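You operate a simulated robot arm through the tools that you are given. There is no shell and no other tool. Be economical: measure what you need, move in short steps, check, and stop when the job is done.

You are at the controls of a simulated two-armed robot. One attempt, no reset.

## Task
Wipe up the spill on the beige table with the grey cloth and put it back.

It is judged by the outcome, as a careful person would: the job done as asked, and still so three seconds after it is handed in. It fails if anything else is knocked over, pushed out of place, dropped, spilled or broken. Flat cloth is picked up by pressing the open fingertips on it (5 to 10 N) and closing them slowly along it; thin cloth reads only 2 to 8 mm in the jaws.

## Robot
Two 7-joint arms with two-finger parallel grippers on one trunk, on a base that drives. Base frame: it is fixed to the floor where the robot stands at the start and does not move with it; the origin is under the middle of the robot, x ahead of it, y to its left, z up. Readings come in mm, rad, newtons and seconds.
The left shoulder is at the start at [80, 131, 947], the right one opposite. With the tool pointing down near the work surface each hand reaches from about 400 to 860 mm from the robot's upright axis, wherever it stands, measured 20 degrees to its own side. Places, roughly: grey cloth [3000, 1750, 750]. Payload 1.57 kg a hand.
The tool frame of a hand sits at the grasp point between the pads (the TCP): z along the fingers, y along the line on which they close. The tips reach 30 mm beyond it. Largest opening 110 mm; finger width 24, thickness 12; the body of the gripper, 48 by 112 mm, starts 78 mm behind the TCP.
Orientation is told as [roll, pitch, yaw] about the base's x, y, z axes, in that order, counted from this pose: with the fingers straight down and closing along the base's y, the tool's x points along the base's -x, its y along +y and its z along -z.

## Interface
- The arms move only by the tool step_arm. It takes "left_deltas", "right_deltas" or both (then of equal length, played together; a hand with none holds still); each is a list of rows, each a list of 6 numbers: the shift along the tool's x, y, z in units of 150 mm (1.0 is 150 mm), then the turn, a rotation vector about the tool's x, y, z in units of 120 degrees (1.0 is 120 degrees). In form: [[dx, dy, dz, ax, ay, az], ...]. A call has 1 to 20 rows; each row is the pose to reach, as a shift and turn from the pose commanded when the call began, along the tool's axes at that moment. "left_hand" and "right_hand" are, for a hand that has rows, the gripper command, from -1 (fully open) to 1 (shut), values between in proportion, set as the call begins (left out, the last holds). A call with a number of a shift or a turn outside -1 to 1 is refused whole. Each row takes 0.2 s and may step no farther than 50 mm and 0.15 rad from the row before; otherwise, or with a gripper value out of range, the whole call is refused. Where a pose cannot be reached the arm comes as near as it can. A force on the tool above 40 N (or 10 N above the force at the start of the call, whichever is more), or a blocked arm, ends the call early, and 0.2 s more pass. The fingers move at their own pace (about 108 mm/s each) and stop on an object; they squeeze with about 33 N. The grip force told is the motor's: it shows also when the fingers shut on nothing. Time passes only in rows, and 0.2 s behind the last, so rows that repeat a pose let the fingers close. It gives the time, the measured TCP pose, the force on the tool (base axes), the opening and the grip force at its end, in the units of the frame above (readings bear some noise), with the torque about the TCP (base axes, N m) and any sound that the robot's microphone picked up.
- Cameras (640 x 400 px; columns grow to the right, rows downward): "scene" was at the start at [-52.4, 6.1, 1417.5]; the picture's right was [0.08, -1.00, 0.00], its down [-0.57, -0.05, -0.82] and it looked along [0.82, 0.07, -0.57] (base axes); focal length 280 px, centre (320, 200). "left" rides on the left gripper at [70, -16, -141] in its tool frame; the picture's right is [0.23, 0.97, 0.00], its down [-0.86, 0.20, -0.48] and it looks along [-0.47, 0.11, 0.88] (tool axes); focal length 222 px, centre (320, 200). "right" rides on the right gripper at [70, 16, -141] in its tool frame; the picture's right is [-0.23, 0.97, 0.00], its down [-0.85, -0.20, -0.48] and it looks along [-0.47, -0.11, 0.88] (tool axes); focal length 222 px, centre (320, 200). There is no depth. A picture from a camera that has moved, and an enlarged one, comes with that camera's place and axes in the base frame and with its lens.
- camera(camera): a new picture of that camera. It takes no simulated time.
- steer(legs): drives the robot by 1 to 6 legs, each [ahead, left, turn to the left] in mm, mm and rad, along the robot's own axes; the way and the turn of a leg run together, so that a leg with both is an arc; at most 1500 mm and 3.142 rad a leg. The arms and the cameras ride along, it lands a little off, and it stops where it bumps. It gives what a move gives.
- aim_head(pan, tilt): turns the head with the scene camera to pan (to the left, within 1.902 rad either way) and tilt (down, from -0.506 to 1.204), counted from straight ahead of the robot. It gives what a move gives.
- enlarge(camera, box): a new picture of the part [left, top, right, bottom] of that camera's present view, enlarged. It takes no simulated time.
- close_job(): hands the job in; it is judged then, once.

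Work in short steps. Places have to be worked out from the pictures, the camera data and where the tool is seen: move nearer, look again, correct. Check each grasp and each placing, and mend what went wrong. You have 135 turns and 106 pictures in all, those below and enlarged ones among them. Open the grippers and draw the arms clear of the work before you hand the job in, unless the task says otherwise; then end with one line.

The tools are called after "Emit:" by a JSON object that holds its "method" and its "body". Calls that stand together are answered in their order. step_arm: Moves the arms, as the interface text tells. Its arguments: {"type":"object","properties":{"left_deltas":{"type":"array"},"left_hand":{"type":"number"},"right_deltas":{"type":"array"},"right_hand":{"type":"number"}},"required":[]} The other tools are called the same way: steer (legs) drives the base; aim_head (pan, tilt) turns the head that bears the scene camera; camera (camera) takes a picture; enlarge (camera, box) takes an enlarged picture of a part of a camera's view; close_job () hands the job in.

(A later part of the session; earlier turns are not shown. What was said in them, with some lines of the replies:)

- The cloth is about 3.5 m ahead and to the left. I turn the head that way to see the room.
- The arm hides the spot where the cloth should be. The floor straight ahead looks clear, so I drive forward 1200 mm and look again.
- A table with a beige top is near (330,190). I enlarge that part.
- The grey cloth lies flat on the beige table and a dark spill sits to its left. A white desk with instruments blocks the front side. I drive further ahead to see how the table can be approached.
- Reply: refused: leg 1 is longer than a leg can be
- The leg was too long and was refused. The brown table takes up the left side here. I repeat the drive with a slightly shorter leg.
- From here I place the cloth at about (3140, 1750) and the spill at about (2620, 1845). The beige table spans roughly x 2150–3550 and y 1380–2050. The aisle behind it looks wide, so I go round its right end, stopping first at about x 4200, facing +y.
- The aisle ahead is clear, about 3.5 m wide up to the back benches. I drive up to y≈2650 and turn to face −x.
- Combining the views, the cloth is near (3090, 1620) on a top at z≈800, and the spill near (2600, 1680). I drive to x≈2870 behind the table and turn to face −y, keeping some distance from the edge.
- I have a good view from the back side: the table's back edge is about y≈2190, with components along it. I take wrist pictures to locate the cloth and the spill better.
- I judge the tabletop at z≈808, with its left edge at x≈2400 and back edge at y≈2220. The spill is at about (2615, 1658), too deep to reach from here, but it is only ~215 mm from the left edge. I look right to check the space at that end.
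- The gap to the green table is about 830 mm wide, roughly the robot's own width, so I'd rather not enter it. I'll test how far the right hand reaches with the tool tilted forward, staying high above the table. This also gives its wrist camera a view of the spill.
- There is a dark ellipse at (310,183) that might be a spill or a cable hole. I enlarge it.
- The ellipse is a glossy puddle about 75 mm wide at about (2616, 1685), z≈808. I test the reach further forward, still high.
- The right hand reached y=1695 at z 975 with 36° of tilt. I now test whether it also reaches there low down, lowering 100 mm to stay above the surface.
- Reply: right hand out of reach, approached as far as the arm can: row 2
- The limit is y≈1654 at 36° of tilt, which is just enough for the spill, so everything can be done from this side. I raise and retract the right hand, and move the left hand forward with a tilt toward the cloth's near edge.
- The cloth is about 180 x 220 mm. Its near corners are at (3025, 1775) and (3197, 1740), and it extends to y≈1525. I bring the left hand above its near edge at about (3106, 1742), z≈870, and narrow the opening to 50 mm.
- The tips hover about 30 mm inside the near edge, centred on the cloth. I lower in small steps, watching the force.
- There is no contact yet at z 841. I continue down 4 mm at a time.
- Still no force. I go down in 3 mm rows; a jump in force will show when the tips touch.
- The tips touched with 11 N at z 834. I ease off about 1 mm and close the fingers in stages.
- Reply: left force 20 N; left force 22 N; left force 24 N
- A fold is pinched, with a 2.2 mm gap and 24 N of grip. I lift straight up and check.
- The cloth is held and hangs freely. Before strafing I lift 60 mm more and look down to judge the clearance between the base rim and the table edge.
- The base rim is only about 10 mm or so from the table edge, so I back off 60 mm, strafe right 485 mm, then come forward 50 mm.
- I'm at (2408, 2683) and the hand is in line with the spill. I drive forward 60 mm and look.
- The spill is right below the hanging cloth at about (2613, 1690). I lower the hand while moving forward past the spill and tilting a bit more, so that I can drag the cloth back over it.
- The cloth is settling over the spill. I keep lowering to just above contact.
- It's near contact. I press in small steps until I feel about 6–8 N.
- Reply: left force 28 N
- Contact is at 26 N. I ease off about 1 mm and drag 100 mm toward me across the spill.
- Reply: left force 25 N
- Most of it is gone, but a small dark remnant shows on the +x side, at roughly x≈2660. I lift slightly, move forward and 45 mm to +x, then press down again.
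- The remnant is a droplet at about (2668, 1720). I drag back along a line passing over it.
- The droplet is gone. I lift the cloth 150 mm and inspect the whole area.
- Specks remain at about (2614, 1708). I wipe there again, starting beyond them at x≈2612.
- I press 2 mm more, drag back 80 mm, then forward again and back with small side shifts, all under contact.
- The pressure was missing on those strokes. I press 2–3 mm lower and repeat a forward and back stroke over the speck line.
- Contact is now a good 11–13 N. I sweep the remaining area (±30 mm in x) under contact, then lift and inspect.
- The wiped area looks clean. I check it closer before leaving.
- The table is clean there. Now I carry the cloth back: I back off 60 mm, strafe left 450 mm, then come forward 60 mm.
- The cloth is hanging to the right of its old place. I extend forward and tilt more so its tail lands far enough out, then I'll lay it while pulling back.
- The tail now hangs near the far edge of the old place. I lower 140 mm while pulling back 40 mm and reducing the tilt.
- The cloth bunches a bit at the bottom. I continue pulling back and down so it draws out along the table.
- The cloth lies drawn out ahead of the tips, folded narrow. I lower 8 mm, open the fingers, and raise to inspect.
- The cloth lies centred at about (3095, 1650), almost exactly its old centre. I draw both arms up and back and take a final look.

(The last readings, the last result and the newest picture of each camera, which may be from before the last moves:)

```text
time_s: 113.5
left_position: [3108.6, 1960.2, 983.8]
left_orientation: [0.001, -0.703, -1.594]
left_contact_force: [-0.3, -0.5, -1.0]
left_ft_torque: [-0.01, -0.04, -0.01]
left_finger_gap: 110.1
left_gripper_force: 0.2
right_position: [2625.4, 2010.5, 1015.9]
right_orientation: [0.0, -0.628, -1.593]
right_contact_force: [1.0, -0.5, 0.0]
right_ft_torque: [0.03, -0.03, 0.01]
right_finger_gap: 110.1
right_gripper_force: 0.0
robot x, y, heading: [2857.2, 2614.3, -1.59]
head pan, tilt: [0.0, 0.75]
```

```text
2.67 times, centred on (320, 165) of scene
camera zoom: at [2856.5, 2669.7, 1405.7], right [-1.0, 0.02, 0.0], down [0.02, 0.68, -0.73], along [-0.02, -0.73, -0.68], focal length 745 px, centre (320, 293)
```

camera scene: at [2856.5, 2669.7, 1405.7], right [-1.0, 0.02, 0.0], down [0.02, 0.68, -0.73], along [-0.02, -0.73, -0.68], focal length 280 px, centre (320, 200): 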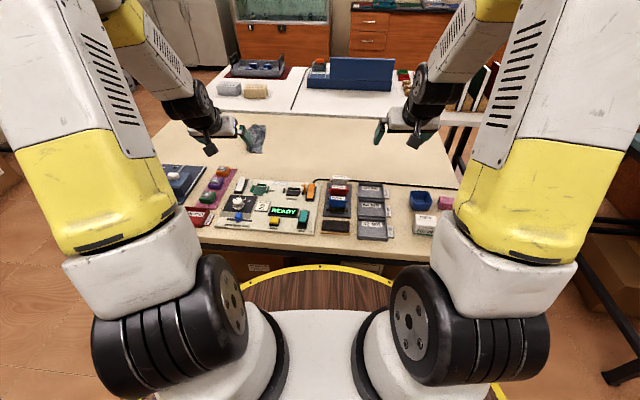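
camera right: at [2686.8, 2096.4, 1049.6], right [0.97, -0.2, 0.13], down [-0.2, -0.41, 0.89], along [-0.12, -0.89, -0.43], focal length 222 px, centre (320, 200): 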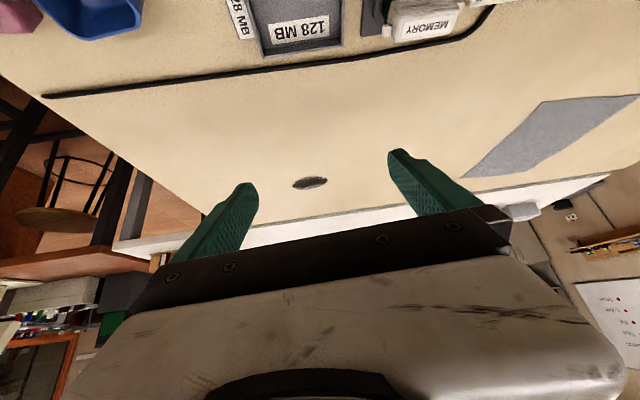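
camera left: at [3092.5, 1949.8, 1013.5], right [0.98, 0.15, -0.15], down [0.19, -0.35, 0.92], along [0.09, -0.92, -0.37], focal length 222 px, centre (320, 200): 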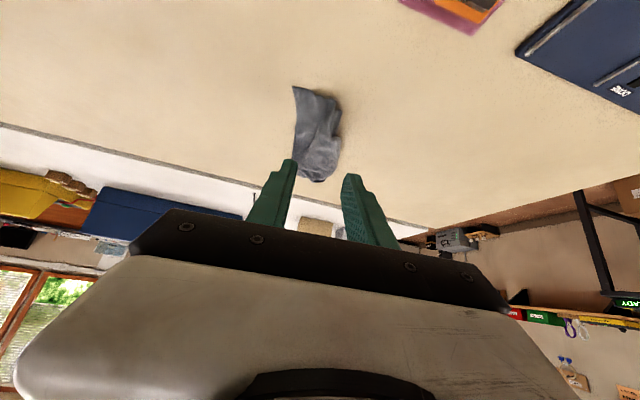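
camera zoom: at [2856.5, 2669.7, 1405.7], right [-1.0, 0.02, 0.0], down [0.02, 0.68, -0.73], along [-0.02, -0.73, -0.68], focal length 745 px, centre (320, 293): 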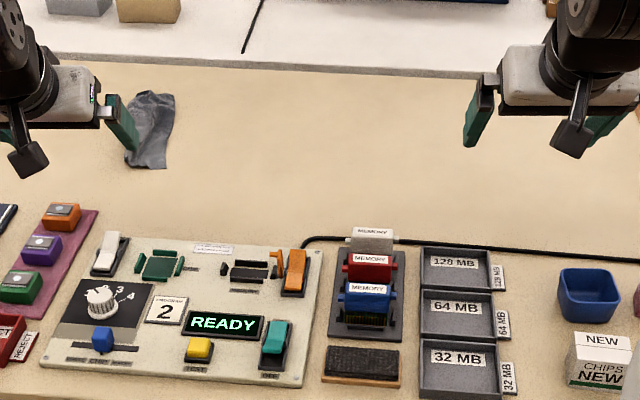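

The right gripper covers the spill area in this view. I back the base off 150 mm to clear the table and check the wiped spot once more.

Emit:
{"method": "steer", "body": {"legs": [[-150, 0, 0]]}}

Emit:
{"method": "enlarge", "body": {"camera": "scene", "box": [200, 60, 440, 210]}}

Emit:
{"method": "camera", "body": {"camera": "right"}}

```text
time_s: 114.9
left_position: [3113.5, 2113.2, 985.1]
left_orientation: [0.0, -0.702, -1.594]
left_contact_force: [0.6, 0.1, -0.4]
left_ft_torque: [0.01, 0.01, 0.02]
left_finger_gap: 109.9
left_gripper_force: 0.0
right_position: [2629.0, 2162.6, 1014.8]
right_orientation: [0.0, -0.629, -1.592]
right_contact_force: [-0.1, -0.1, -0.1]
right_ft_torque: [0.02, 0.03, 0.01]
right_finger_gap: 110.0
right_gripper_force: 0.1
robot x, y, heading: [2856.3, 2765.1, -1.595]
head pan, tilt: [0.0, 0.75]
```

```text
2.67 times, centred on (320, 135) of scene
camera zoom: at [2859.9, 2822.8, 1405.7], right [-1.0, 0.02, 0.0], down [0.01, 0.68, -0.73], along [-0.02, -0.73, -0.68], focal length 745 px, centre (320, 373)
```

zoom: 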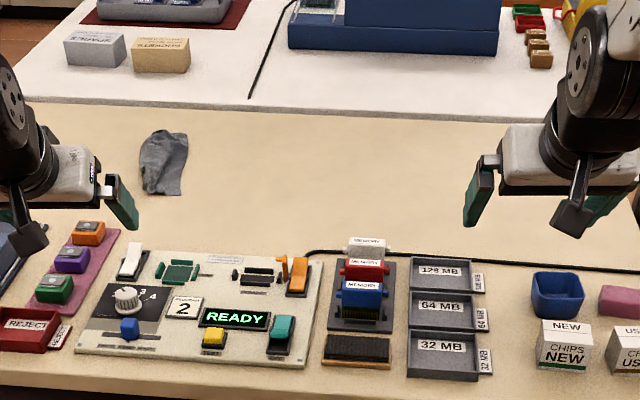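

```text
50 pictures are left
camera right: at [2649.5, 2303.0, 1089.4], right [0.97, -0.21, 0.13], down [-0.21, -0.41, 0.89], along [-0.13, -0.89, -0.44], focal length 222 px, centre (320, 200)
```

right: 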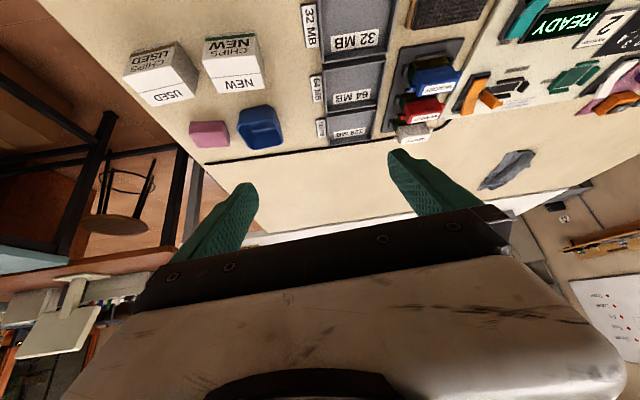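

The table is clean, the other items are in place, the cloth is back in its spot and both arms are clear. I hand it in.

Emit:
{"method": "close_job", "body": {}}

```text
The job is handed in.
```

I wiped up the spill and put the grey cloth back at its original spot on the beige table, though it lies bunched up there, not flat as I found it. Nothing else was moved, and both grippers are open and clear of the table.
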